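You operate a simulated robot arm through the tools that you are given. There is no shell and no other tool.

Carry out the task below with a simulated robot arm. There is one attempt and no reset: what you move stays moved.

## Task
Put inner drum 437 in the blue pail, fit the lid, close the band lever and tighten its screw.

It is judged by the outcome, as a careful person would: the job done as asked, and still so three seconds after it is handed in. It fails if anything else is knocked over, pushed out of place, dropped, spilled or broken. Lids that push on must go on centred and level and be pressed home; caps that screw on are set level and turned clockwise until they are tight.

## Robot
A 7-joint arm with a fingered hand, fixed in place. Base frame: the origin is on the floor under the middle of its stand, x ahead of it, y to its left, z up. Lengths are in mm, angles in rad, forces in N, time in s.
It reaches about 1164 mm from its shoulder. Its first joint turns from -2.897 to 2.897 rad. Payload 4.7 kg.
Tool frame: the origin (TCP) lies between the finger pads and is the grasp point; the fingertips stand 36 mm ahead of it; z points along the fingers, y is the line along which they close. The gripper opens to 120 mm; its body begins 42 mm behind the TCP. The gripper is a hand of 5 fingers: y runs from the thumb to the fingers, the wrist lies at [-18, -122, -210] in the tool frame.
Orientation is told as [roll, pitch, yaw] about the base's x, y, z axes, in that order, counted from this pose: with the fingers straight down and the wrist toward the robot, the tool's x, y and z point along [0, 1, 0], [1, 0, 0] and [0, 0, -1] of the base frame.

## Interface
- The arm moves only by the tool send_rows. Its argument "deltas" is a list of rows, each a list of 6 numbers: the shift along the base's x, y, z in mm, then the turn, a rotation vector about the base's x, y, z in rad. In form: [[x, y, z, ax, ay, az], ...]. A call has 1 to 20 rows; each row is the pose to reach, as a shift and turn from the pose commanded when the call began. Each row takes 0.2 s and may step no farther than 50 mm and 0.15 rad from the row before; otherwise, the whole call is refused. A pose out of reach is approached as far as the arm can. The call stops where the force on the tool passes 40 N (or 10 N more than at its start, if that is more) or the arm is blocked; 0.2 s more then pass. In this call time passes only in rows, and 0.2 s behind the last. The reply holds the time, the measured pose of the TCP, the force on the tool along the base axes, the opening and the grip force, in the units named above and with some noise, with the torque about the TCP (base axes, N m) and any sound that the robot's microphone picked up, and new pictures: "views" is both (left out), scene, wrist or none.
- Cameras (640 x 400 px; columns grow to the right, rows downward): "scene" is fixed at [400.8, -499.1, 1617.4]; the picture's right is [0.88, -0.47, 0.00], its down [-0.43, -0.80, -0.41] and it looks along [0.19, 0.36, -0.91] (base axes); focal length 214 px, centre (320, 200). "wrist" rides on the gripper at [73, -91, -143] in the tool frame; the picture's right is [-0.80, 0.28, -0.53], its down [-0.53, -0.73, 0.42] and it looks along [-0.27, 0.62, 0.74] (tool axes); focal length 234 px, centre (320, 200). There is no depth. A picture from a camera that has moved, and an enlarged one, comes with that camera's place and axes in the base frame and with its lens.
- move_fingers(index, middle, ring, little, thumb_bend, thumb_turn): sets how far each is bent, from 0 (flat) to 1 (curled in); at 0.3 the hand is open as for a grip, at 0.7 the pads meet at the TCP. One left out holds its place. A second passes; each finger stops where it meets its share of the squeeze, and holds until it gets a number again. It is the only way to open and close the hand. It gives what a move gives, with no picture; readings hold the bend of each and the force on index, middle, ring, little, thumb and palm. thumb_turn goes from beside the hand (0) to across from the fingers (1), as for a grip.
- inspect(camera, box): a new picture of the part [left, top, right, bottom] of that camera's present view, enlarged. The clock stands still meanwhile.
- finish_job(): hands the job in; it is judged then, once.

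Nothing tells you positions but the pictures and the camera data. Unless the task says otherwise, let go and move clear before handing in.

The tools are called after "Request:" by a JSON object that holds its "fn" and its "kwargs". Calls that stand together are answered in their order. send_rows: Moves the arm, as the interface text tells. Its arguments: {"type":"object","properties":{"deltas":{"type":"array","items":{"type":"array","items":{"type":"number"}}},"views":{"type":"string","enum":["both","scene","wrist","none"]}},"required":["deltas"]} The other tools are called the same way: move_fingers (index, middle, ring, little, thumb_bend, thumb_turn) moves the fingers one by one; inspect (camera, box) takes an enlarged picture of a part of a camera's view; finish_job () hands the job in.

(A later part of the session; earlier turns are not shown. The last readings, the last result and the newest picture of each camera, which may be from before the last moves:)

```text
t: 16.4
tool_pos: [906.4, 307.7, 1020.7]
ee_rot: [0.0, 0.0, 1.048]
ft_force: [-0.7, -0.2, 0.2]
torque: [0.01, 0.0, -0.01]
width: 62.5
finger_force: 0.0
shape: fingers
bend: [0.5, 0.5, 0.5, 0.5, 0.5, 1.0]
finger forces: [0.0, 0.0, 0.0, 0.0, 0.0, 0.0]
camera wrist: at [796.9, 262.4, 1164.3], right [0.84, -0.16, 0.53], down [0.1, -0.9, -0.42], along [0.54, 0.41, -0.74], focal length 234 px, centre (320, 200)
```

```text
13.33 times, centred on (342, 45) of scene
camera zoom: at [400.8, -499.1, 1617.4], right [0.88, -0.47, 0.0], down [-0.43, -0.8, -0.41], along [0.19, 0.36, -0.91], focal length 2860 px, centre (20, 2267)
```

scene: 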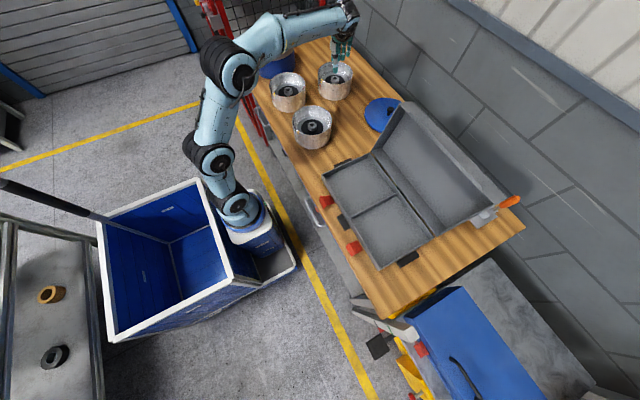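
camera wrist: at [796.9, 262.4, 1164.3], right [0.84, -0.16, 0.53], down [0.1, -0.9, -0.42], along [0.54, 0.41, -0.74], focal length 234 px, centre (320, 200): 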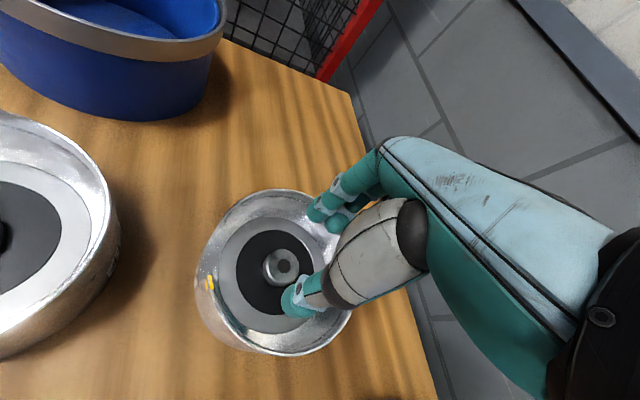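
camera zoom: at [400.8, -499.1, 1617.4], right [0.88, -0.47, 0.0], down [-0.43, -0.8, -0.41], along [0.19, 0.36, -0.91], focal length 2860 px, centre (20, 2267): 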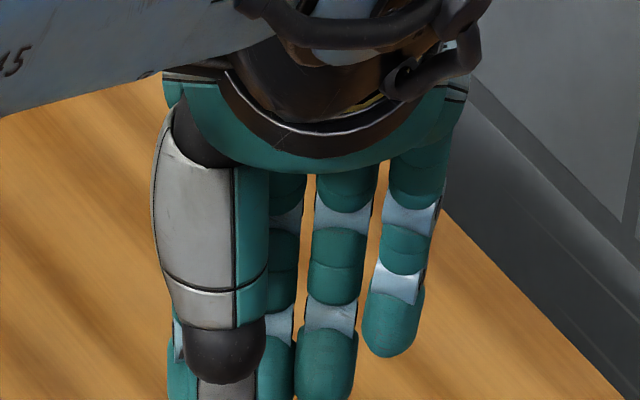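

I'll shift so the finger spread is centred in the drum, then descend with the fingers partly closed.

Request:
{"fn": "move_fingers", "kwargs": {"little": 0.58}}

Request:
{"fn": "send_rows", "kwargs": {"deltas": [[-9, 8, 0, 0, 0, 0], [-9, 8, -30, 0, 0, 0], [-9, 8, -50, 0, 0, 0], [-9, 8, -65, 0, 0, 0], [-9, 8, -72, 0, 0, 0]], "views": "scene"}}

Request:
{"fn": "inspect", "kwargs": {"camera": "scene", "box": [315, 50, 358, 92]}}

Request:
{"fn": "inspect", "kwargs": {"camera": "wrist", "box": [200, 130, 400, 370]}}

```text
t: 17.4
tool_pos: [906.3, 306.7, 1019.3]
ee_rot: [0.001, 0.0, 1.046]
ft_force: [-0.8, -0.1, 0.0]
torque: [-0.03, -0.01, 0.0]
width: 62.2
finger_force: 0.0
shape: fingers
bend: [0.5, 0.5, 0.5, 0.57, 0.5, 1.0]
finger forces: [0.0, 0.0, 0.0, 0.0, 0.1, 0.1]
```

```text
t: 18.6
tool_pos: [896.2, 315.0, 947.5]
ee_rot: [0.002, -0.001, 1.044]
ft_force: [0.3, -0.2, -0.2]
torque: [-0.01, 0.0, 0.04]
width: 62.5
finger_force: 0.0
shape: fingers
bend: [0.5, 0.5, 0.5, 0.57, 0.5, 1.0]
finger forces: [0.1, 0.0, 0.0, 0.0, 0.0, 0.0]
```

scene: 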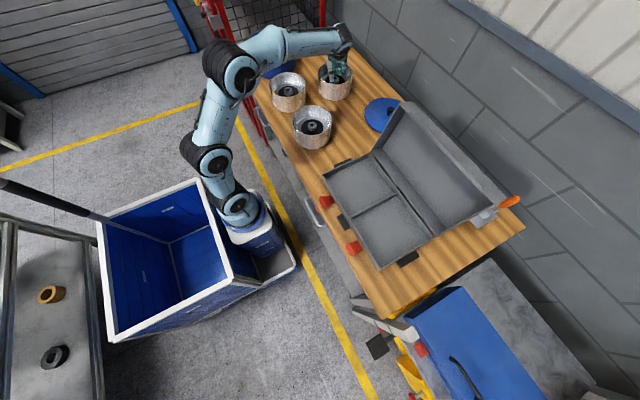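

```text
9.52 times, centred on (336, 71) of scene
camera zoom: at [400.8, -499.1, 1617.4], right [0.88, -0.47, 0.0], down [-0.43, -0.8, -0.41], along [0.19, 0.36, -0.91], focal length 2043 px, centre (163, 1429)
```

zoom: 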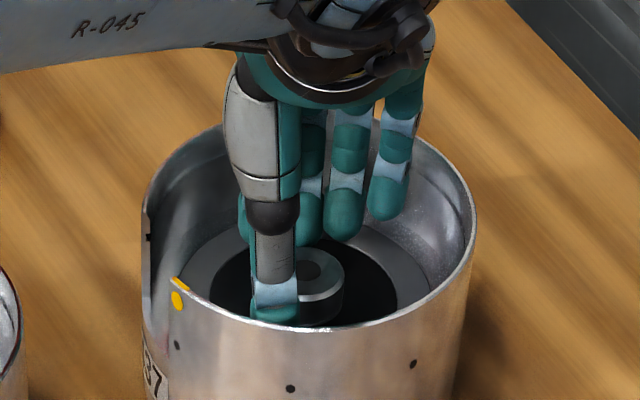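

```text
1.67 times, centred on (300, 250) of wrist
camera zoom: at [787.8, 271.0, 1092.2], right [0.84, -0.16, 0.53], down [0.09, -0.9, -0.42], along [0.54, 0.4, -0.74], focal length 390 px, centre (353, 117)
```

zoom: 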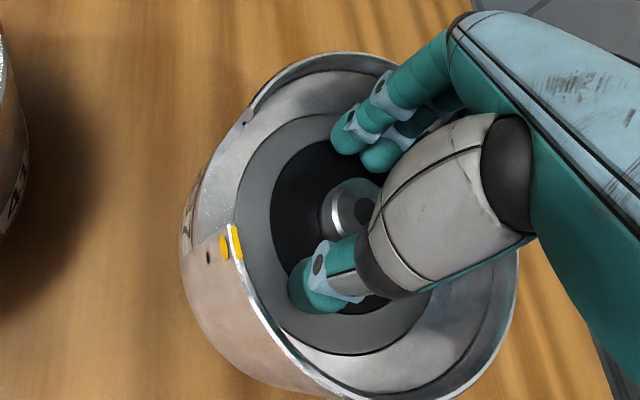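

The hand is inside the drum, clear of the walls. Now I'll spread the fingers and thumb outward against the inner wall.

Request:
{"fn": "move_fingers", "kwargs": {"index": 0.36, "middle": 0.36, "ring": 0.36, "little": 0.45, "thumb_bend": 0.36}}

Request:
{"fn": "inspect", "kwargs": {"camera": "scene", "box": [315, 50, 358, 92]}}

Request:
{"fn": "inspect", "kwargs": {"camera": "wrist", "box": [200, 130, 400, 370]}}

```text
t: 19.6
tool_pos: [897.1, 315.3, 946.9]
ee_rot: [0.0, 0.001, 1.046]
ft_force: [-0.8, 0.1, 0.4]
torque: [0.03, 0.01, 0.03]
width: 104.3
finger_force: 0.0
shape: fingers
bend: [0.36, 0.36, 0.36, 0.45, 0.36, 0.98]
finger forces: [0.1, 0.0, 0.1, 0.0, 0.1, 0.1]
```

```text
9.52 times, centred on (336, 71) of scene
camera zoom: at [400.8, -499.1, 1617.4], right [0.88, -0.47, 0.0], down [-0.43, -0.8, -0.41], along [0.19, 0.36, -0.91], focal length 2043 px, centre (163, 1429)
```

zoom: 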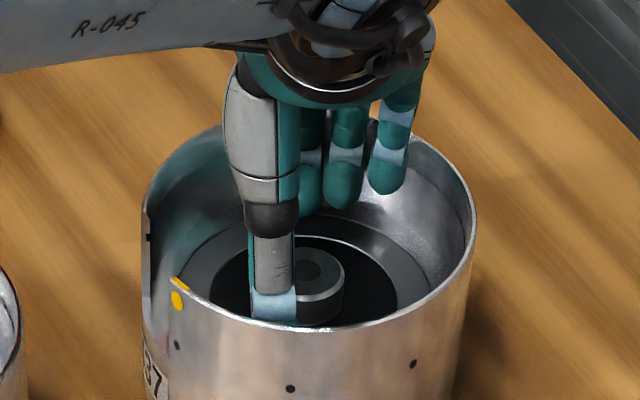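

```text
1.67 times, centred on (300, 250) of wrist
camera zoom: at [787.8, 270.9, 1092.3], right [0.84, -0.16, 0.53], down [0.09, -0.9, -0.42], along [0.54, 0.4, -0.74], focal length 390 px, centre (353, 117)
```

zoom: 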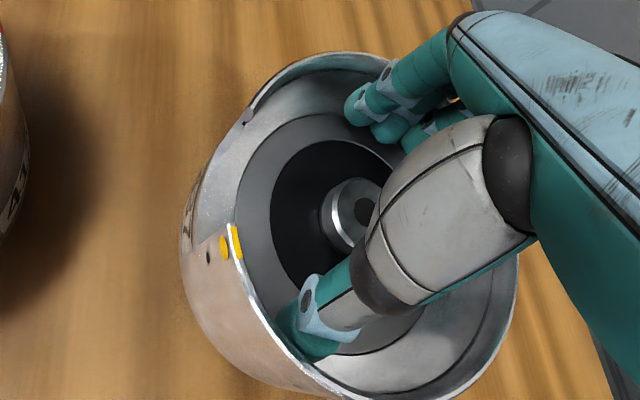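

Request:
{"fn": "send_rows", "kwargs": {"deltas": [[0, 0, -4, 0, 0, 0]], "views": "none"}}

Request:
{"fn": "move_fingers", "kwargs": {"index": 0.1, "middle": 0.1, "ring": 0.1, "little": 0.1, "thumb_bend": 0.1}}

Request:
{"fn": "inspect", "kwargs": {"camera": "scene", "box": [315, 50, 358, 92]}}

Request:
{"fn": "inspect", "kwargs": {"camera": "wrist", "box": [200, 130, 400, 370]}}

```text
t: 20.0
tool_pos: [897.5, 314.7, 945.3]
ee_rot: [0.001, 0.0, 1.048]
ft_force: [-0.3, -0.3, -0.1]
torque: [0.02, 0.02, 0.02]
width: 104.4
finger_force: 0.1
shape: fingers
bend: [0.36, 0.36, 0.36, 0.45, 0.36, 0.98]
finger forces: [0.0, 0.0, 0.0, 0.0, 0.1, 0.1]
```

```text
t: 21.0
tool_pos: [896.3, 315.5, 943.0]
ee_rot: [0.003, 0.001, 1.048]
ft_force: [-1.8, -2.7, -0.4]
torque: [-0.94, 0.72, -0.13]
width: 118.6
finger_force: 35.2
shape: fingers
bend: [0.18, 0.15, 0.18, 0.16, 0.35, 1.0]
finger forces: [9.6, 9.6, 9.8, 9.3, 31.5, 0.0]
```

```text
9.52 times, centred on (336, 71) of scene
camera zoom: at [400.8, -499.1, 1617.4], right [0.88, -0.47, 0.0], down [-0.43, -0.8, -0.41], along [0.19, 0.36, -0.91], focal length 2043 px, centre (163, 1429)
```

zoom: 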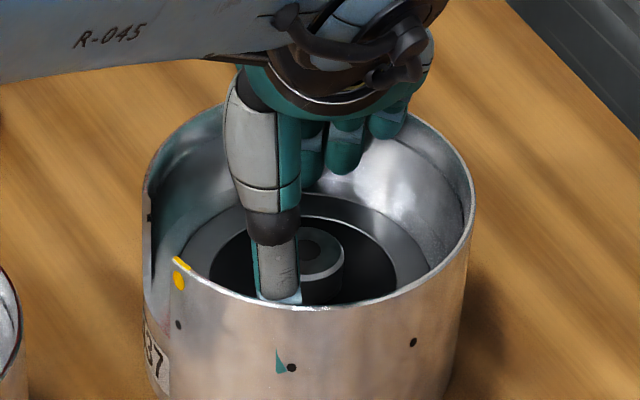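

```text
1.67 times, centred on (300, 250) of wrist
camera zoom: at [788.0, 270.8, 1087.3], right [0.84, -0.16, 0.52], down [0.09, -0.9, -0.42], along [0.54, 0.4, -0.74], focal length 390 px, centre (353, 117)
```

zoom: 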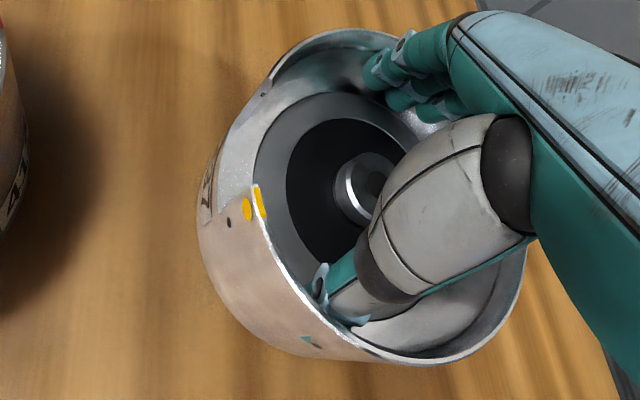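

Outward grip works: about 10 N per finger and 31 N on the thumb, though the drum shifted about 10 mm toward the fingers. I'll relax, re-centre the hand and spread again for a more even hold.

Request:
{"fn": "move_fingers", "kwargs": {"index": 0.42, "middle": 0.42, "ring": 0.42, "little": 0.48, "thumb_bend": 0.42}}

Request:
{"fn": "inspect", "kwargs": {"camera": "scene", "box": [322, 62, 352, 86]}}

Request:
{"fn": "inspect", "kwargs": {"camera": "wrist", "box": [200, 130, 400, 370]}}

```text
t: 22.0
tool_pos: [897.7, 315.2, 945.1]
ee_rot: [-0.001, -0.002, 1.045]
ft_force: [2.8, 2.4, 5.7]
torque: [0.2, -0.18, 0.04]
width: 83.9
finger_force: 3.5
shape: fingers
bend: [0.42, 0.41, 0.42, 0.48, 0.44, 1.0]
finger forces: [0.0, 4.3, 0.0, 0.0, 2.8, 0.0]
```

```text
16.00 times, centred on (337, 74) of scene
camera zoom: at [400.8, -499.1, 1617.4], right [0.88, -0.47, 0.0], down [-0.43, -0.8, -0.41], along [0.19, 0.36, -0.91], focal length 3432 px, centre (48, 2216)
```

zoom: 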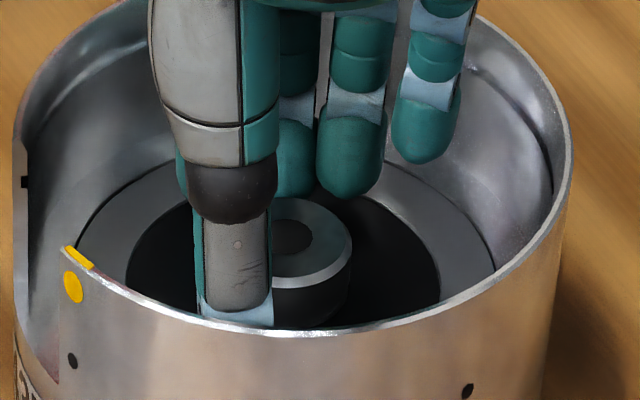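

```text
1.67 times, centred on (300, 250) of wrist
camera zoom: at [787.6, 270.8, 1089.3], right [0.83, -0.16, 0.53], down [0.09, -0.9, -0.42], along [0.54, 0.4, -0.74], focal length 390 px, centre (353, 117)
```

zoom: 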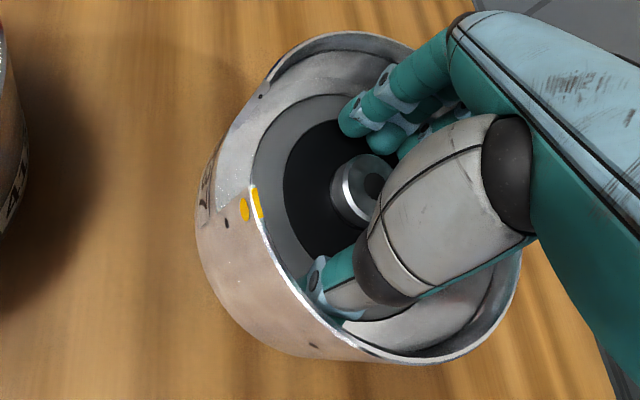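

Request:
{"fn": "send_rows", "kwargs": {"deltas": [[0, 0, 5, 0, 0, 0], [4, 7, 5, 0, 0, 0], [8, 14, 4, 0, 0, 0]], "views": "none"}}

Request:
{"fn": "move_fingers", "kwargs": {"index": 0.33, "middle": 0.33, "ring": 0.33, "little": 0.38, "thumb_bend": 0.34}}

Request:
{"fn": "move_fingers", "kwargs": {"index": 0.3, "middle": 0.3, "ring": 0.3, "little": 0.33, "thumb_bend": 0.31}}

Request:
{"fn": "inspect", "kwargs": {"camera": "scene", "box": [322, 62, 352, 86]}}

Request:
{"fn": "inspect", "kwargs": {"camera": "wrist", "box": [200, 130, 400, 370]}}

```text
t: 22.8
tool_pos: [904.7, 328.6, 948.1]
ee_rot: [0.0, 0.0, 1.045]
ft_force: [0.4, 0.3, 0.2]
torque: [-0.03, 0.01, 0.0]
width: 86.7
finger_force: 0.1
shape: fingers
bend: [0.42, 0.42, 0.42, 0.48, 0.42, 0.99]
finger forces: [0.0, 0.0, 0.0, 0.0, 0.0, 0.1]
```

```text
t: 23.8
tool_pos: [904.4, 327.6, 948.2]
ee_rot: [0.002, -0.002, 1.044]
ft_force: [-1.3, -4.4, -0.5]
torque: [-0.04, 0.02, -0.14]
width: 111.5
finger_force: 2.4
shape: fingers
bend: [0.33, 0.35, 0.33, 0.38, 0.34, 0.98]
finger forces: [0.0, 3.9, 0.8, 0.0, 0.1, 0.0]
```

```text
t: 24.8
tool_pos: [904.5, 328.3, 947.3]
ee_rot: [-0.002, 0.001, 1.045]
ft_force: [-2.0, -5.2, -0.4]
torque: [-0.16, 0.16, -0.15]
width: 116.0
finger_force: 7.7
shape: fingers
bend: [0.3, 0.34, 0.32, 0.34, 0.34, 0.98]
finger forces: [0.0, 6.1, 2.6, 1.2, 3.6, 0.0]
```

```text
16.00 times, centred on (337, 74) of scene
camera zoom: at [400.8, -499.1, 1617.4], right [0.88, -0.47, 0.0], down [-0.43, -0.8, -0.41], along [0.19, 0.36, -0.91], focal length 3432 px, centre (48, 2216)
```

zoom: 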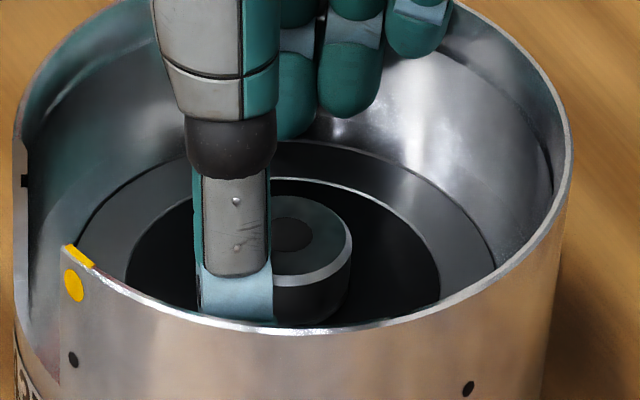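

```text
1.67 times, centred on (300, 250) of wrist
camera zoom: at [795.7, 284.4, 1092.3], right [0.84, -0.16, 0.52], down [0.09, -0.9, -0.42], along [0.54, 0.4, -0.74], focal length 390 px, centre (353, 117)
```

zoom: 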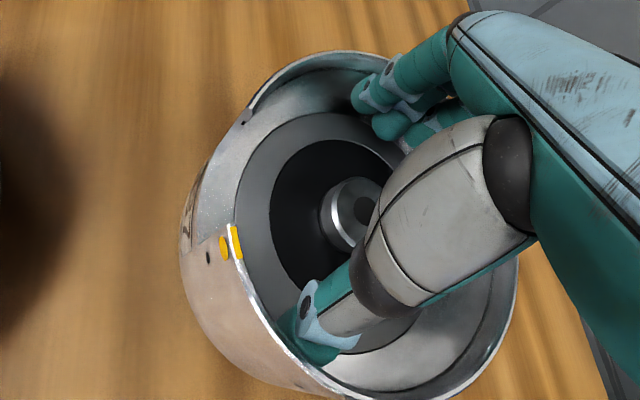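

Contacts are now symmetric at about 0.34 bend. I'll bring both sides up to full outward force together.

Request:
{"fn": "move_fingers", "kwargs": {"index": 0.24, "middle": 0.27, "ring": 0.25, "little": 0.27, "thumb_bend": 0.15}}

Request:
{"fn": "move_fingers", "kwargs": {"index": 0.18, "middle": 0.2, "ring": 0.2, "little": 0.2, "thumb_bend": 0.03}}

Request:
{"fn": "inspect", "kwargs": {"camera": "scene", "box": [315, 50, 358, 92]}}

Request:
{"fn": "inspect", "kwargs": {"camera": "wrist", "box": [200, 130, 400, 370]}}

```text
t: 25.8
tool_pos: [904.1, 329.0, 949.1]
ee_rot: [-0.001, 0.001, 1.048]
ft_force: [-0.8, -2.3, 0.0]
torque: [-0.35, 0.32, -0.15]
width: 117.1
finger_force: 19.2
shape: fingers
bend: [0.27, 0.32, 0.28, 0.3, 0.33, 0.99]
finger forces: [4.4, 6.2, 6.2, 4.0, 17.2, 0.0]
```

```text
t: 26.8
tool_pos: [905.0, 327.5, 948.6]
ee_rot: [0.001, 0.0, 1.045]
ft_force: [1.6, -0.5, -0.4]
torque: [-0.32, 0.12, -0.28]
width: 117.1
finger_force: 28.2
shape: fingers
bend: [0.22, 0.23, 0.24, 0.23, 0.33, 0.99]
finger forces: [7.3, 9.8, 5.8, 6.3, 27.7, 0.1]
```

```text
9.52 times, centred on (336, 71) of scene
camera zoom: at [400.8, -499.1, 1617.4], right [0.88, -0.47, 0.0], down [-0.43, -0.8, -0.41], along [0.19, 0.36, -0.91], focal length 2043 px, centre (163, 1429)
```

zoom: 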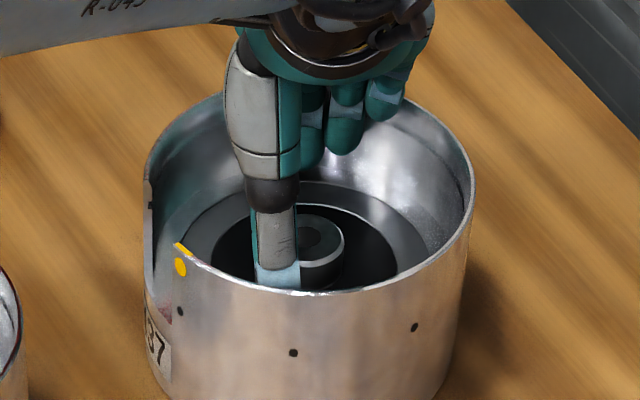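

```text
1.67 times, centred on (300, 250) of wrist
camera zoom: at [795.8, 284.7, 1092.4], right [0.84, -0.16, 0.53], down [0.09, -0.9, -0.42], along [0.54, 0.4, -0.74], focal length 390 px, centre (353, 117)
```

zoom: 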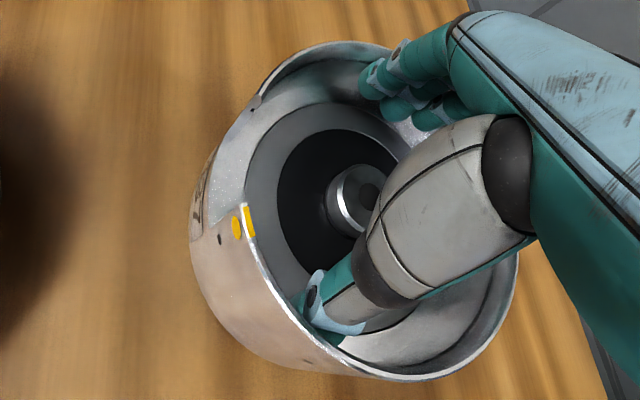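

Forces are balanced at about 28 N each side. I'll lift slowly by a few mm and watch the load.

Request:
{"fn": "send_rows", "kwargs": {"deltas": [[0, 0, 1.5, 0, 0, 0], [0, 0, 3, 0, 0, 0], [0, 0, 4.5, 0, 0, 0], [0, 0, 6, 0, 0, 0]], "views": "none"}}

Request:
{"fn": "inspect", "kwargs": {"camera": "scene", "box": [308, 50, 366, 106]}}

```text
t: 27.8
tool_pos: [904.9, 328.7, 955.2]
ee_rot: [0.001, -0.002, 1.044]
ft_force: [-0.2, -1.1, -0.3]
torque: [0.02, 0.03, 0.05]
width: 119.0
finger_force: 22.0
shape: fingers
bend: [0.22, 0.22, 0.25, 0.2, 0.31, 0.98]
finger forces: [6.4, 9.2, 7.4, 0.0, 21.7, 0.0]
```

```text
7.14 times, centred on (337, 78) of scene
camera zoom: at [400.8, -499.1, 1617.4], right [0.88, -0.47, 0.0], down [-0.43, -0.8, -0.41], along [0.19, 0.36, -0.91], focal length 1532 px, centre (199, 1071)
```

zoom: 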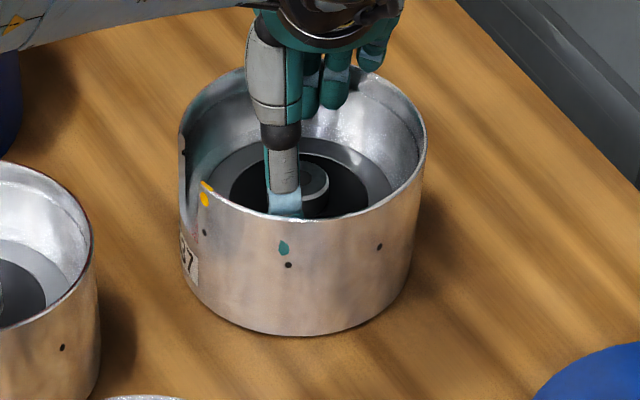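

There's no load on the tool, so the finger backs slide on the wall: this drum needs a proper pad grip. I'll go back to the hub, this time with thumb, middle and ring (their tips reach the same depth) shifted to straddle it correctly.

Request:
{"fn": "move_fingers", "kwargs": {"index": 0.5, "middle": 0.5, "ring": 0.5, "little": 0.52, "thumb_bend": 0.5}}

Request:
{"fn": "send_rows", "kwargs": {"deltas": [[0, 0, 20, 0, 0, 0], [0, 0, 45, 0, 0, 0], [0, 0, 65, 0, 0, 0], [0, 0, 65, 0, 0, -0.15], [0, 0, 65, 0, 0, -0.3], [0, 0, 65, 0, 0, -0.45], [0, 0, 65, 0, 0, -0.6], [0, 0, 65, 0, 0, -0.75], [0, 0, 65, 0, 0, -0.9], [0, 0, 65, 0, 0, -1.047]], "views": "none"}}

Request:
{"fn": "inspect", "kwargs": {"camera": "scene", "box": [308, 30, 366, 106]}}

Request:
{"fn": "inspect", "kwargs": {"camera": "scene", "box": [322, 62, 352, 86]}}

Request:
{"fn": "inspect", "kwargs": {"camera": "wrist", "box": [180, 160, 360, 370]}}

```text
t: 28.8
tool_pos: [904.6, 328.9, 954.0]
ee_rot: [0.0, -0.001, 1.045]
ft_force: [-0.4, -0.1, -0.3]
torque: [0.01, 0.0, -0.03]
width: 63.5
finger_force: 0.4
shape: fingers
bend: [0.5, 0.5, 0.5, 0.52, 0.5, 1.0]
finger forces: [0.1, 0.3, 0.0, 0.1, 0.0, 0.0]
```

```text
t: 31.0
tool_pos: [904.1, 328.1, 1018.7]
ee_rot: [0.0, 0.0, -0.004]
ft_force: [0.5, -0.1, 0.0]
torque: [-0.01, 0.05, 0.04]
width: 63.3
finger_force: 0.0
shape: fingers
bend: [0.5, 0.5, 0.5, 0.52, 0.5, 1.0]
finger forces: [0.0, 0.0, 0.0, 0.0, 0.0, 0.1]
```

```text
5.26 times, centred on (337, 68) of scene
camera zoom: at [400.8, -499.1, 1617.4], right [0.88, -0.47, 0.0], down [-0.43, -0.8, -0.41], along [0.19, 0.36, -0.91], focal length 1129 px, centre (230, 895)
```

zoom: 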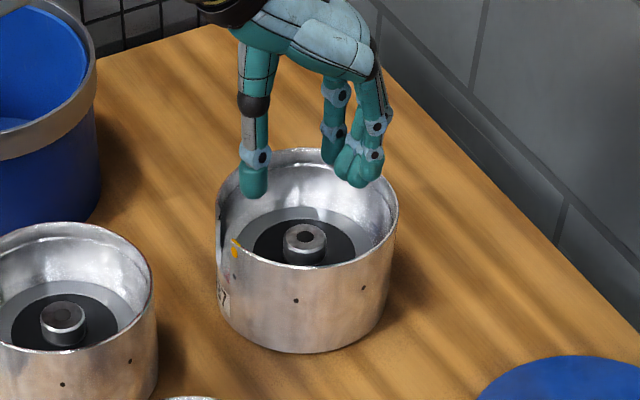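

```text
16.00 times, centred on (337, 74) of scene
camera zoom: at [400.8, -499.1, 1617.4], right [0.88, -0.47, 0.0], down [-0.43, -0.8, -0.41], along [0.19, 0.36, -0.91], focal length 3432 px, centre (48, 2216)
```

zoom: 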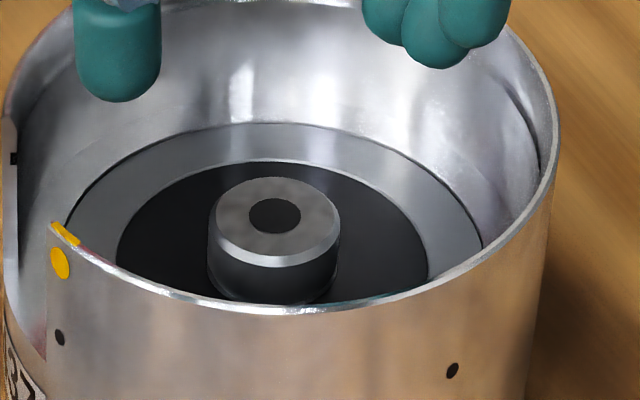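

```text
1.90 times, centred on (270, 265) of wrist
camera zoom: at [813.2, 399.8, 1163.2], right [0.28, -0.8, 0.53], down [-0.73, -0.53, -0.42], along [0.62, -0.27, -0.74], focal length 446 px, centre (415, 76)
```

zoom: 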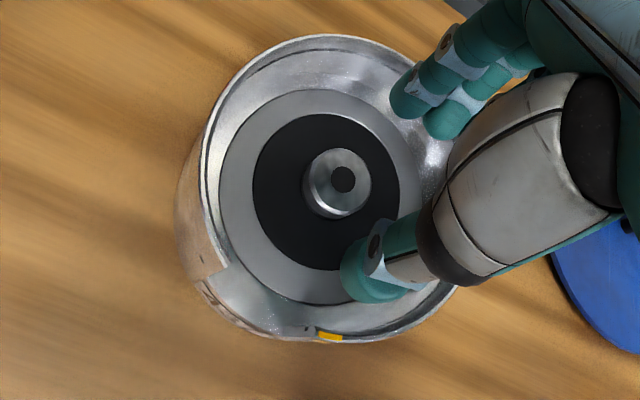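

The hub is now at (921.5, 329.4). I'll set the TCP so the hub lies between thumb, middle and ring, then descend to the drum's inner floor.

Request:
{"fn": "move_fingers", "kwargs": {"little": 0.58, "index": 0.5, "middle": 0.53, "ring": 0.53}}

Request:
{"fn": "send_rows", "kwargs": {"deltas": [[17.4, 18.5, 0, 0, 0, 0], [17.4, 18.5, -25, 0, 0, 0], [17.4, 18.5, -50, 0, 0, 0], [17.4, 18.5, -64, 0, 0, 0], [17.4, 18.5, -69, 0, 0, 0]], "views": "none"}}

Request:
{"fn": "inspect", "kwargs": {"camera": "scene", "box": [322, 60, 352, 84]}}

Request:
{"fn": "inspect", "kwargs": {"camera": "wrist", "box": [240, 170, 370, 320]}}

```text
t: 32.0
tool_pos: [904.9, 328.8, 1020.0]
ee_rot: [0.002, -0.001, -0.001]
ft_force: [0.2, 0.9, 0.6]
torque: [0.01, 0.0, 0.01]
width: 63.2
finger_force: 0.2
shape: fingers
bend: [0.5, 0.53, 0.53, 0.57, 0.5, 1.0]
finger forces: [0.0, 0.0, 0.0, 0.0, 0.0, 0.1]
```

```text
t: 33.2
tool_pos: [921.6, 348.4, 950.7]
ee_rot: [0.0, -0.001, -0.002]
ft_force: [1.1, -0.7, 0.1]
torque: [0.03, -0.01, -0.04]
width: 63.2
finger_force: 0.1
shape: fingers
bend: [0.5, 0.53, 0.53, 0.57, 0.5, 1.0]
finger forces: [0.0, 0.1, 0.1, 0.0, 0.1, 0.0]
```

```text
16.00 times, centred on (337, 72) of scene
camera zoom: at [400.8, -499.1, 1617.4], right [0.88, -0.47, 0.0], down [-0.43, -0.8, -0.41], along [0.19, 0.36, -0.91], focal length 3432 px, centre (48, 2248)
```

zoom: 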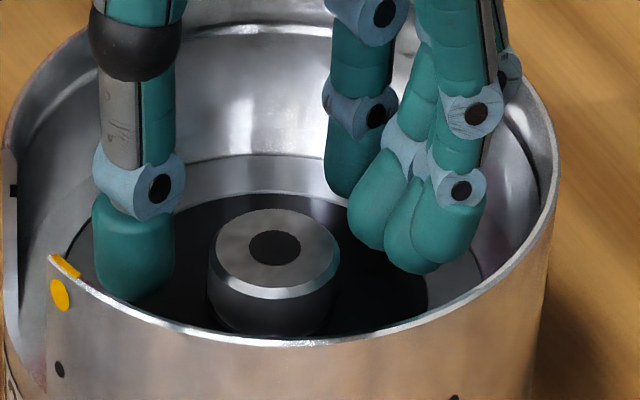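

```text
2.67 times, centred on (305, 245) of wrist
camera zoom: at [830.6, 419.1, 1094.2], right [0.28, -0.8, 0.53], down [-0.73, -0.53, -0.42], along [0.62, -0.27, -0.74], focal length 624 px, centre (360, 80)
```

zoom: 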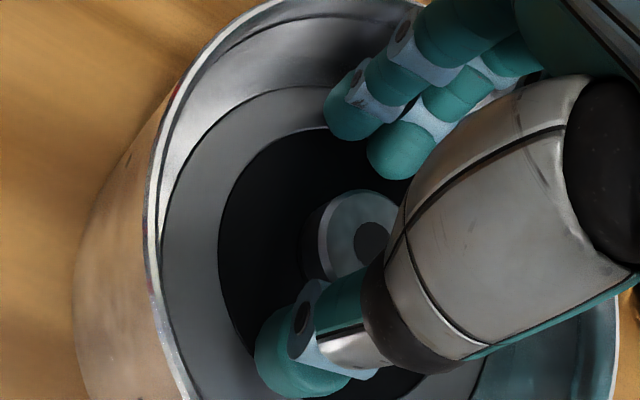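

Request:
{"fn": "send_rows", "kwargs": {"deltas": [[0, 0, -3.5, 0, 0, 0]], "views": "none"}}

Request:
{"fn": "move_fingers", "kwargs": {"middle": 0.6, "ring": 0.6, "thumb_bend": 0.57}}

Request:
{"fn": "move_fingers", "kwargs": {"middle": 0.68, "ring": 0.68, "thumb_bend": 0.62}}

Request:
{"fn": "inspect", "kwargs": {"camera": "scene", "box": [322, 60, 352, 84]}}

Request:
{"fn": "inspect", "kwargs": {"camera": "wrist", "box": [240, 170, 370, 320]}}

```text
t: 33.6
tool_pos: [921.6, 347.4, 946.9]
ee_rot: [0.0, 0.0, -0.003]
ft_force: [-0.4, -0.1, 1.0]
torque: [-0.01, 0.01, -0.01]
width: 63.1
finger_force: 0.0
shape: fingers
bend: [0.5, 0.53, 0.53, 0.57, 0.5, 1.0]
finger forces: [0.1, 0.3, 0.1, 0.1, 0.0, 0.0]
```

```text
t: 34.6
tool_pos: [922.4, 347.6, 946.8]
ee_rot: [-0.001, 0.0, -0.002]
ft_force: [1.2, 0.0, -0.4]
torque: [0.01, -0.04, 0.05]
width: 54.3
finger_force: 0.3
shape: fingers
bend: [0.5, 0.59, 0.6, 0.57, 0.56, 1.0]
finger forces: [0.0, 1.1, 0.1, 0.0, 0.0, 0.1]
```

```text
t: 35.6
tool_pos: [922.2, 347.9, 945.9]
ee_rot: [0.0, -0.002, 0.001]
ft_force: [8.2, -0.2, 1.6]
torque: [-0.02, -0.28, 0.15]
width: 49.6
finger_force: 6.9
shape: fingers
bend: [0.5, 0.62, 0.66, 0.57, 0.59, 1.0]
finger forces: [0.0, 8.3, 2.4, 0.1, 2.9, 0.1]
```

```text
16.00 times, centred on (337, 72) of scene
camera zoom: at [400.8, -499.1, 1617.4], right [0.88, -0.47, 0.0], down [-0.43, -0.8, -0.41], along [0.19, 0.36, -0.91], focal length 3432 px, centre (48, 2248)
```

zoom: 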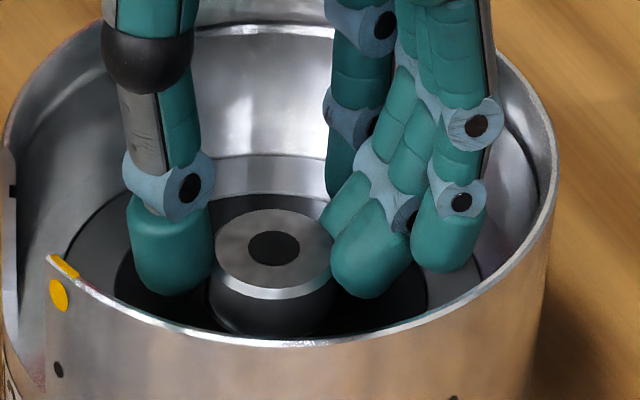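

```text
2.67 times, centred on (305, 245) of wrist
camera zoom: at [830.8, 418.8, 1090.8], right [0.28, -0.8, 0.53], down [-0.73, -0.53, -0.42], along [0.62, -0.27, -0.74], focal length 624 px, centre (360, 80)
```

zoom: 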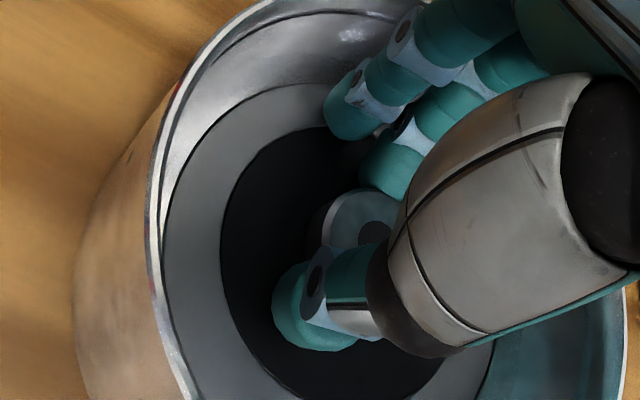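

Request:
{"fn": "move_fingers", "kwargs": {"middle": 0.75, "ring": 0.78, "thumb_bend": 0.75}}

Request:
{"fn": "send_rows", "kwargs": {"deltas": [[0, 0, 0.7, 0, 0, 0], [0, 0, 1.5, 0, 0, 0]], "views": "none"}}

Request:
{"fn": "inspect", "kwargs": {"camera": "scene", "box": [322, 60, 352, 84]}}

```text
t: 36.6
tool_pos: [922.5, 347.9, 946.6]
ee_rot: [0.0, 0.001, 0.0]
ft_force: [4.4, -4.6, 0.2]
torque: [-0.11, -0.09, 0.24]
width: 46.7
finger_force: 18.5
shape: fingers
bend: [0.5, 0.62, 0.71, 0.57, 0.64, 1.0]
finger forces: [0.0, 10.9, 12.7, 0.0, 14.3, 0.0]
```

```text
t: 37.2
tool_pos: [921.5, 347.4, 947.2]
ee_rot: [-0.001, 0.003, -0.002]
ft_force: [2.1, -2.9, 0.6]
torque: [0.08, 0.0, 0.18]
width: 46.5
finger_force: 17.0
shape: fingers
bend: [0.5, 0.62, 0.71, 0.57, 0.64, 1.0]
finger forces: [0.0, 9.4, 10.8, 0.0, 14.3, 0.0]
```

```text
16.00 times, centred on (337, 72) of scene
camera zoom: at [400.8, -499.1, 1617.4], right [0.88, -0.47, 0.0], down [-0.43, -0.8, -0.41], along [0.19, 0.36, -0.91], focal length 3432 px, centre (48, 2248)
```

zoom: 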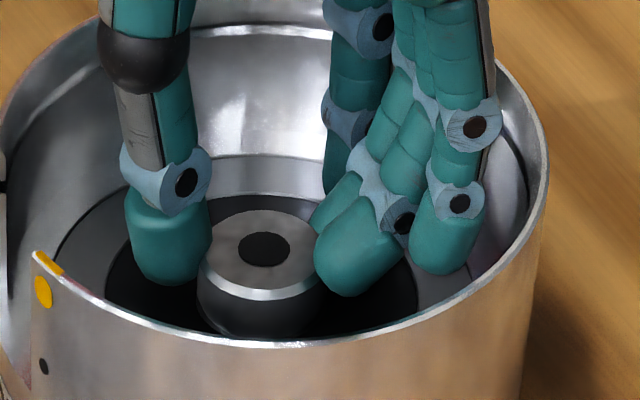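

Request:
{"fn": "send_rows", "kwargs": {"deltas": [[0, 0, 1, 0, 0, 0], [0, 0, 2, 0, 0, 0]], "views": "none"}}

Request:
{"fn": "send_rows", "kwargs": {"deltas": [[0, 0, 1, 0, 0, 0], [0, 0, 2, 0, 0, 0]], "views": "none"}}

Request:
{"fn": "inspect", "kwargs": {"camera": "scene", "box": [322, 60, 352, 84]}}

```text
t: 37.8
tool_pos: [921.4, 349.0, 948.3]
ee_rot: [-0.002, 0.003, -0.001]
ft_force: [1.4, 1.0, 0.0]
torque: [0.18, -0.09, 0.07]
width: 45.0
finger_force: 16.1
shape: fingers
bend: [0.5, 0.63, 0.72, 0.57, 0.64, 0.98]
finger forces: [0.0, 8.3, 8.8, 0.1, 15.5, 0.1]
```

```text
t: 38.4
tool_pos: [922.5, 347.6, 954.9]
ee_rot: [0.002, -0.003, -0.001]
ft_force: [0.6, -0.5, -1.0]
torque: [-0.02, -0.04, -0.02]
width: 23.8
finger_force: 0.1
shape: fingers
bend: [0.5, 0.72, 0.74, 0.57, 0.75, 1.0]
finger forces: [0.0, 0.0, 0.0, 0.0, 0.1, 0.0]
```

```text
16.00 times, centred on (337, 72) of scene
camera zoom: at [400.8, -499.1, 1617.4], right [0.88, -0.47, 0.0], down [-0.43, -0.8, -0.41], along [0.19, 0.36, -0.91], focal length 3432 px, centre (48, 2248)
```

zoom: 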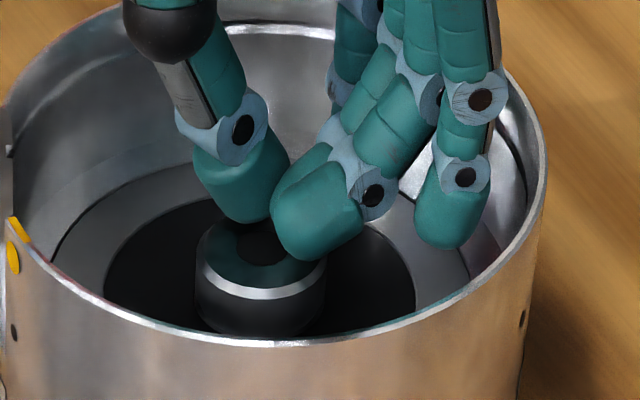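

It slipped off again, with the drum barely disturbed. The tips end up near the hub's top edge, so I'll reopen, re-localise, and try with the tips firmly on the drum floor and a brisker lift.

Request:
{"fn": "move_fingers", "kwargs": {"index": 0.5, "middle": 0.52, "ring": 0.52, "little": 0.57, "thumb_bend": 0.5}}

Request:
{"fn": "inspect", "kwargs": {"camera": "scene", "box": [322, 60, 352, 84]}}

Request:
{"fn": "inspect", "kwargs": {"camera": "wrist", "box": [240, 170, 370, 320]}}

```text
t: 39.4
tool_pos: [922.0, 347.5, 953.4]
ee_rot: [0.0, 0.001, -0.001]
ft_force: [0.6, 0.6, 0.4]
torque: [0.01, -0.01, 0.04]
width: 62.4
finger_force: 0.1
shape: fingers
bend: [0.5, 0.52, 0.52, 0.56, 0.5, 1.0]
finger forces: [0.1, 0.0, 0.0, 0.0, 0.0, 0.1]
```

```text
16.00 times, centred on (337, 72) of scene
camera zoom: at [400.8, -499.1, 1617.4], right [0.88, -0.47, 0.0], down [-0.43, -0.8, -0.41], along [0.19, 0.36, -0.91], focal length 3432 px, centre (48, 2248)
```

zoom: 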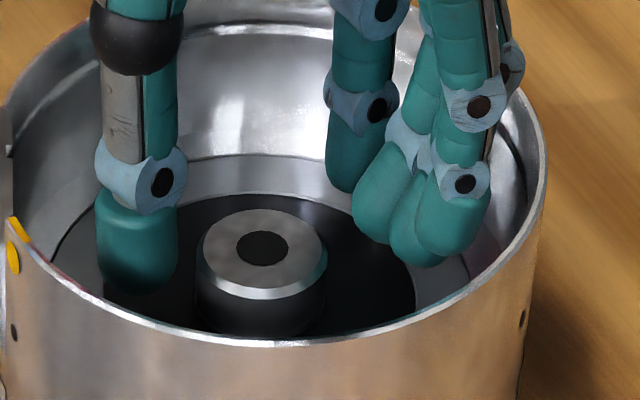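

```text
2.67 times, centred on (305, 245) of wrist
camera zoom: at [830.5, 418.6, 1096.3], right [0.28, -0.8, 0.53], down [-0.73, -0.53, -0.42], along [0.62, -0.27, -0.74], focal length 624 px, centre (360, 80)
```

zoom: 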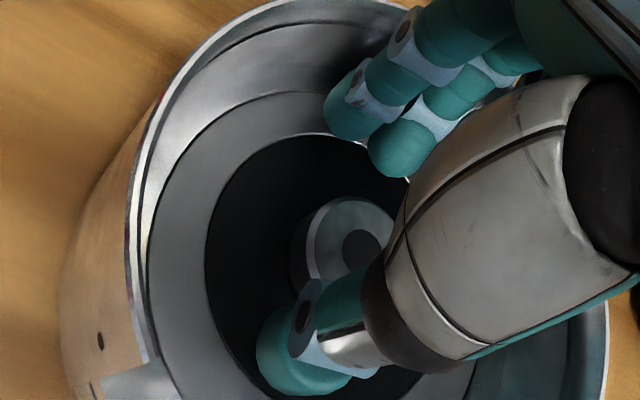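

Request:
{"fn": "send_rows", "kwargs": {"deltas": [[0, 1, 15, 0, 0, 0], [0.3, 2, 15, -0.1, 0.033, 0], [0.5, 4, 15, -0.2, 0.067, 0], [0.7, 5.5, 15, -0.3, 0.1, 0]], "views": "none"}}

Request:
{"fn": "inspect", "kwargs": {"camera": "scene", "box": [318, 52, 356, 84]}}

Request:
{"fn": "inspect", "kwargs": {"camera": "wrist", "box": [220, 170, 370, 340]}}

```text
t: 40.4
tool_pos: [922.9, 353.6, 967.2]
ee_rot: [-0.302, 0.096, -0.015]
ft_force: [-1.3, 0.2, -0.3]
torque: [0.05, 0.0, -0.02]
width: 62.6
finger_force: 0.1
shape: fingers
bend: [0.5, 0.52, 0.52, 0.56, 0.5, 1.0]
finger forces: [0.0, 0.0, 0.0, 0.0, 0.0, 0.1]
```

```text
12.50 times, centred on (337, 68) of scene
camera zoom: at [400.8, -499.1, 1617.4], right [0.88, -0.47, 0.0], down [-0.43, -0.8, -0.41], along [0.19, 0.36, -0.91], focal length 2681 px, centre (108, 1850)
```

zoom: 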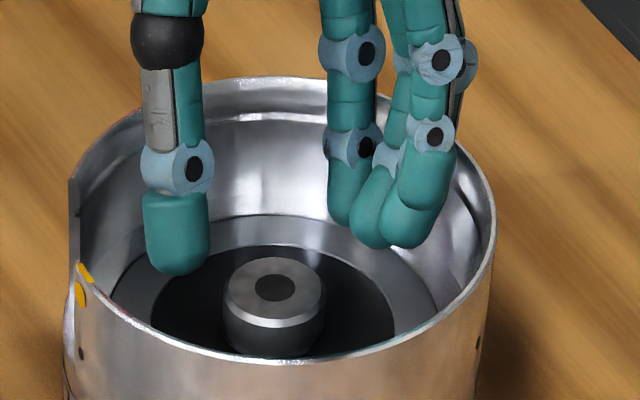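

```text
2.35 times, centred on (295, 255) of wrist
camera zoom: at [844.8, 464.3, 1092.4], right [0.34, -0.62, 0.71], down [-0.76, -0.62, -0.17], along [0.55, -0.48, -0.68], focal length 551 px, centre (379, 71)
```

zoom: 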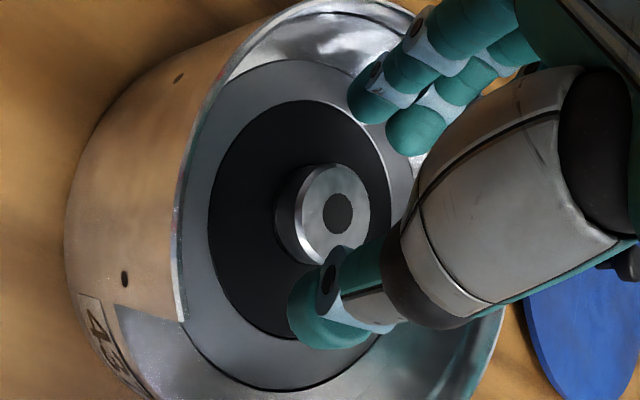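

Request:
{"fn": "send_rows", "kwargs": {"deltas": [[3, 0, -12, 0, 0, 0], [3, 0, -22, 0, 0, 0], [3, 0, -26, 0, 0, 0]], "views": "none"}}

Request:
{"fn": "inspect", "kwargs": {"camera": "scene", "box": [318, 56, 356, 88]}}

Request:
{"fn": "inspect", "kwargs": {"camera": "wrist", "box": [220, 170, 370, 340]}}

```text
t: 41.2
tool_pos: [925.2, 353.9, 950.1]
ee_rot: [-0.296, 0.087, -0.011]
ft_force: [0.6, 5.7, 38.1]
torque: [0.19, -1.52, 0.23]
width: 61.6
finger_force: 19.4
shape: fingers
bend: [0.5, 0.52, 0.52, 0.56, 0.5, 1.0]
finger forces: [38.3, 0.0, 0.0, 0.0, 0.0, 0.1]
```

```text
12.50 times, centred on (337, 72) of scene
camera zoom: at [400.8, -499.1, 1617.4], right [0.88, -0.47, 0.0], down [-0.43, -0.8, -0.41], along [0.19, 0.36, -0.91], focal length 2681 px, centre (108, 1800)
```

zoom: 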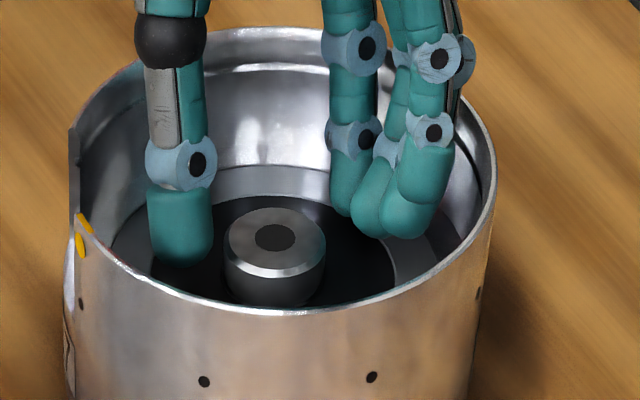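

```text
2.35 times, centred on (295, 255) of wrist
camera zoom: at [846.0, 464.6, 1073.8], right [0.33, -0.62, 0.71], down [-0.76, -0.62, -0.19], along [0.56, -0.48, -0.68], focal length 551 px, centre (379, 71)
```

zoom: 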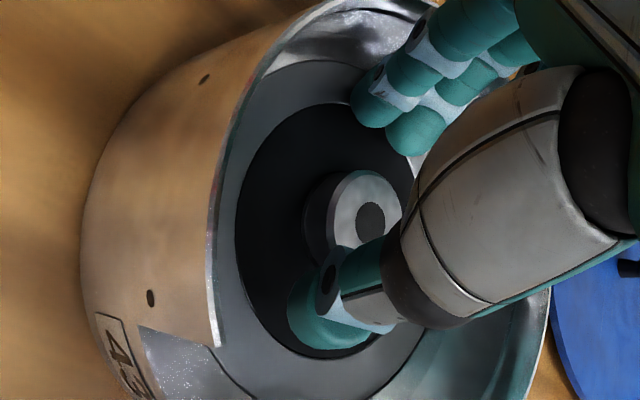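

The index tip hit the drum floor under the tilt, so I'm backing off. A hub pinch is too shallow for these thick tips. I'll rise, level the hand, and try gripping the drum's wall instead: thumb inside, fingers outside on the far (+x) side.

Request:
{"fn": "send_rows", "kwargs": {"deltas": [[0, 0, 15, 0, 0, 0], [0, 0, 40, 0, 0, 0], [0, 0, 65, 0.1, -0.03, 0], [0, 0, 75, 0.2, -0.065, 0], [0, 0, 80, 0.298, -0.095, 0.013]], "views": "none"}}

Request:
{"fn": "inspect", "kwargs": {"camera": "scene", "box": [310, 20, 366, 106]}}

Request:
{"fn": "inspect", "kwargs": {"camera": "scene", "box": [314, 55, 360, 106]}}

Request:
{"fn": "inspect", "kwargs": {"camera": "wrist", "box": [160, 160, 360, 390]}}

```text
t: 42.4
tool_pos: [925.9, 351.7, 1020.1]
ee_rot: [-0.001, 0.003, 0.013]
ft_force: [0.4, -0.6, -0.5]
torque: [0.0, 0.01, -0.01]
width: 62.5
finger_force: 0.1
shape: fingers
bend: [0.5, 0.52, 0.52, 0.56, 0.5, 1.0]
finger forces: [0.0, 0.1, 0.0, 0.0, 0.0, 0.1]
```

```text
4.65 times, centred on (338, 63) of scene
camera zoom: at [400.8, -499.1, 1617.4], right [0.88, -0.47, 0.0], down [-0.43, -0.8, -0.41], along [0.19, 0.36, -0.91], focal length 998 px, centre (236, 837)
```

zoom: 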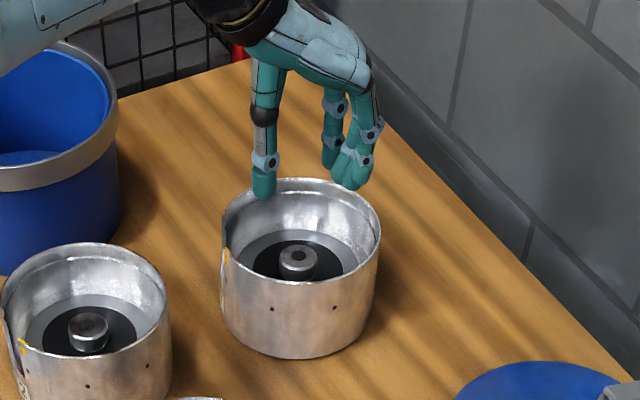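

```text
7.84 times, centred on (337, 80) of scene
camera zoom: at [400.8, -499.1, 1617.4], right [0.88, -0.47, 0.0], down [-0.43, -0.8, -0.41], along [0.19, 0.36, -0.91], focal length 1682 px, centre (187, 1137)
```

zoom: 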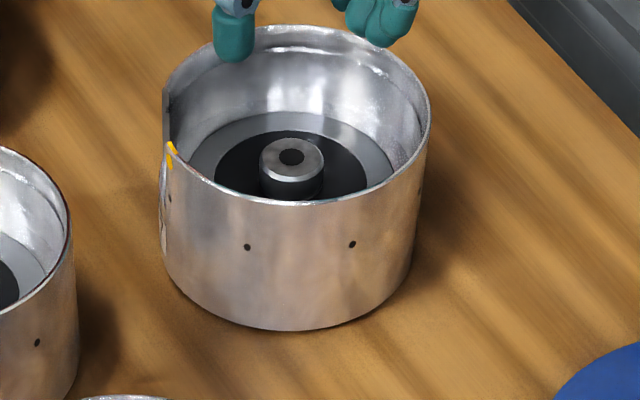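

```text
1.74 times, centred on (260, 275) of wrist
camera zoom: at [833.6, 423.6, 1164.8], right [0.29, -0.8, 0.53], down [-0.73, -0.54, -0.42], along [0.62, -0.26, -0.74], focal length 407 px, centre (424, 70)
```

zoom: 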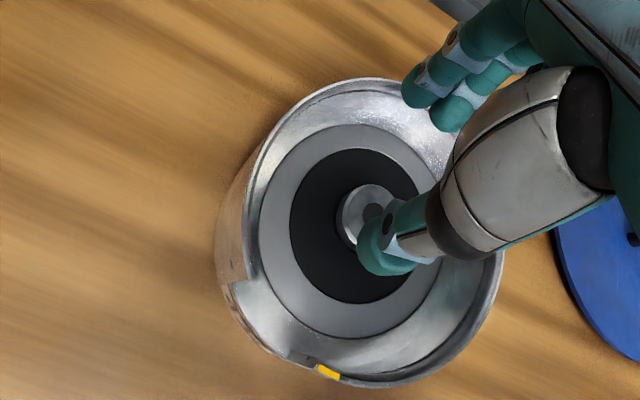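

Hub centre is at about (919.5, 332). I'll position over the +x wall with thumb inside and fingers outside.

Request:
{"fn": "send_rows", "kwargs": {"deltas": [[37, -4, 0, 0, 0, -0.013], [74, -8, 0, 0, 0, -0.013], [74, -8, -25, 0, 0, -0.013], [74, -8, -45, 0, 0, -0.013]], "views": "none"}}

Request:
{"fn": "inspect", "kwargs": {"camera": "scene", "box": [318, 35, 366, 90]}}

Request:
{"fn": "inspect", "kwargs": {"camera": "wrist", "box": [200, 160, 400, 390]}}

```text
t: 43.4
tool_pos: [1000.0, 344.9, 975.2]
ee_rot: [-0.002, 0.002, -0.001]
ft_force: [-0.4, -0.1, 0.7]
torque: [0.0, 0.02, -0.01]
width: 62.9
finger_force: 0.1
shape: fingers
bend: [0.5, 0.52, 0.52, 0.56, 0.5, 1.0]
finger forces: [0.0, 0.1, 0.1, 0.1, 0.1, 0.0]
```

```text
7.27 times, centred on (342, 62) of scene
camera zoom: at [400.8, -499.1, 1617.4], right [0.88, -0.47, 0.0], down [-0.43, -0.8, -0.41], along [0.19, 0.36, -0.91], focal length 1560 px, centre (160, 1200)
```

zoom: 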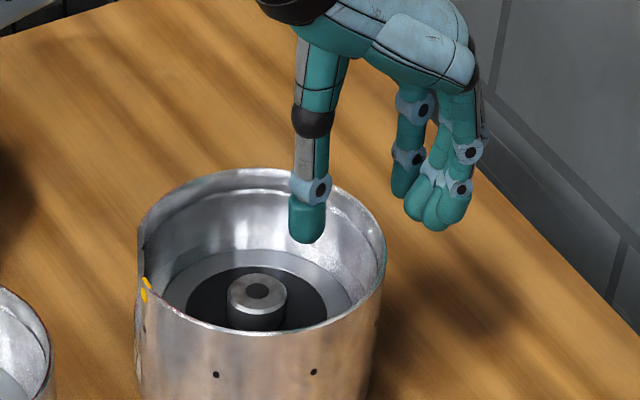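

```text
1.74 times, centred on (300, 275) of wrist
camera zoom: at [908.6, 416.6, 1119.9], right [0.28, -0.8, 0.53], down [-0.73, -0.53, -0.42], along [0.62, -0.27, -0.74], focal length 407 px, centre (355, 70)
```

zoom: 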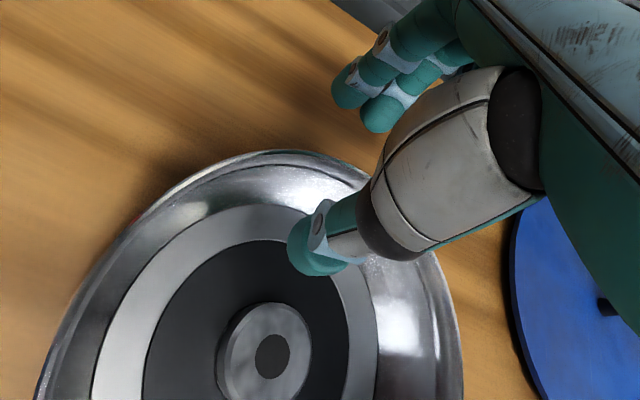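

Request:
{"fn": "send_rows", "kwargs": {"deltas": [[0, 0, -12, 0, 0, 0], [0, 0, -22, 0, 0, 0]], "views": "none"}}

Request:
{"fn": "move_fingers", "kwargs": {"index": 0.62, "middle": 0.62, "ring": 0.62, "little": 0.65, "thumb_bend": 0.62}}

Request:
{"fn": "inspect", "kwargs": {"camera": "scene", "box": [318, 35, 366, 90]}}

Request:
{"fn": "inspect", "kwargs": {"camera": "wrist", "box": [200, 160, 400, 390]}}

```text
t: 44.0
tool_pos: [999.5, 344.2, 953.9]
ee_rot: [-0.003, 0.004, -0.001]
ft_force: [0.9, -0.4, -1.3]
torque: [0.01, 0.01, 0.0]
width: 62.8
finger_force: 0.1
shape: fingers
bend: [0.5, 0.52, 0.52, 0.56, 0.5, 1.0]
finger forces: [0.1, 0.0, 0.0, 0.1, 0.1, 0.1]
```

```text
t: 45.0
tool_pos: [999.8, 345.0, 954.1]
ee_rot: [-0.004, 0.004, 0.001]
ft_force: [0.6, 0.9, 0.2]
torque: [-0.02, 0.01, -0.03]
width: 27.4
finger_force: 0.1
shape: fingers
bend: [0.62, 0.62, 0.62, 0.65, 0.62, 1.0]
finger forces: [0.0, 0.0, 0.1, 0.0, 0.0, 0.0]
```

```text
7.27 times, centred on (342, 62) of scene
camera zoom: at [400.8, -499.1, 1617.4], right [0.88, -0.47, 0.0], down [-0.43, -0.8, -0.41], along [0.19, 0.36, -0.91], focal length 1560 px, centre (160, 1200)
```

zoom: 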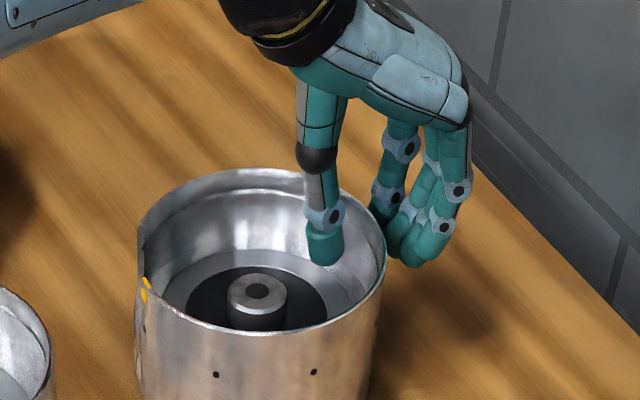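

```text
1.74 times, centred on (300, 275) of wrist
camera zoom: at [908.7, 416.5, 1098.2], right [0.28, -0.8, 0.53], down [-0.73, -0.53, -0.42], along [0.62, -0.27, -0.74], focal length 407 px, centre (355, 70)
```

zoom: 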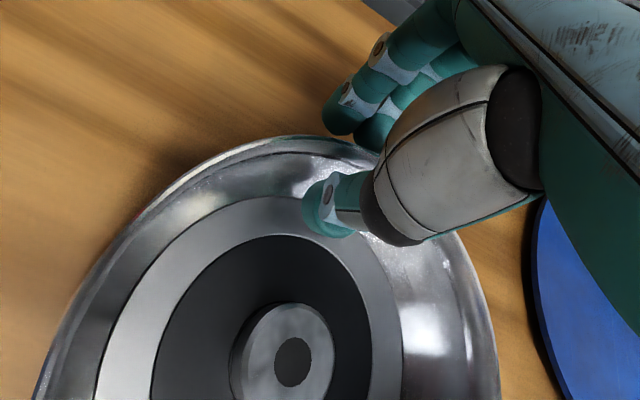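

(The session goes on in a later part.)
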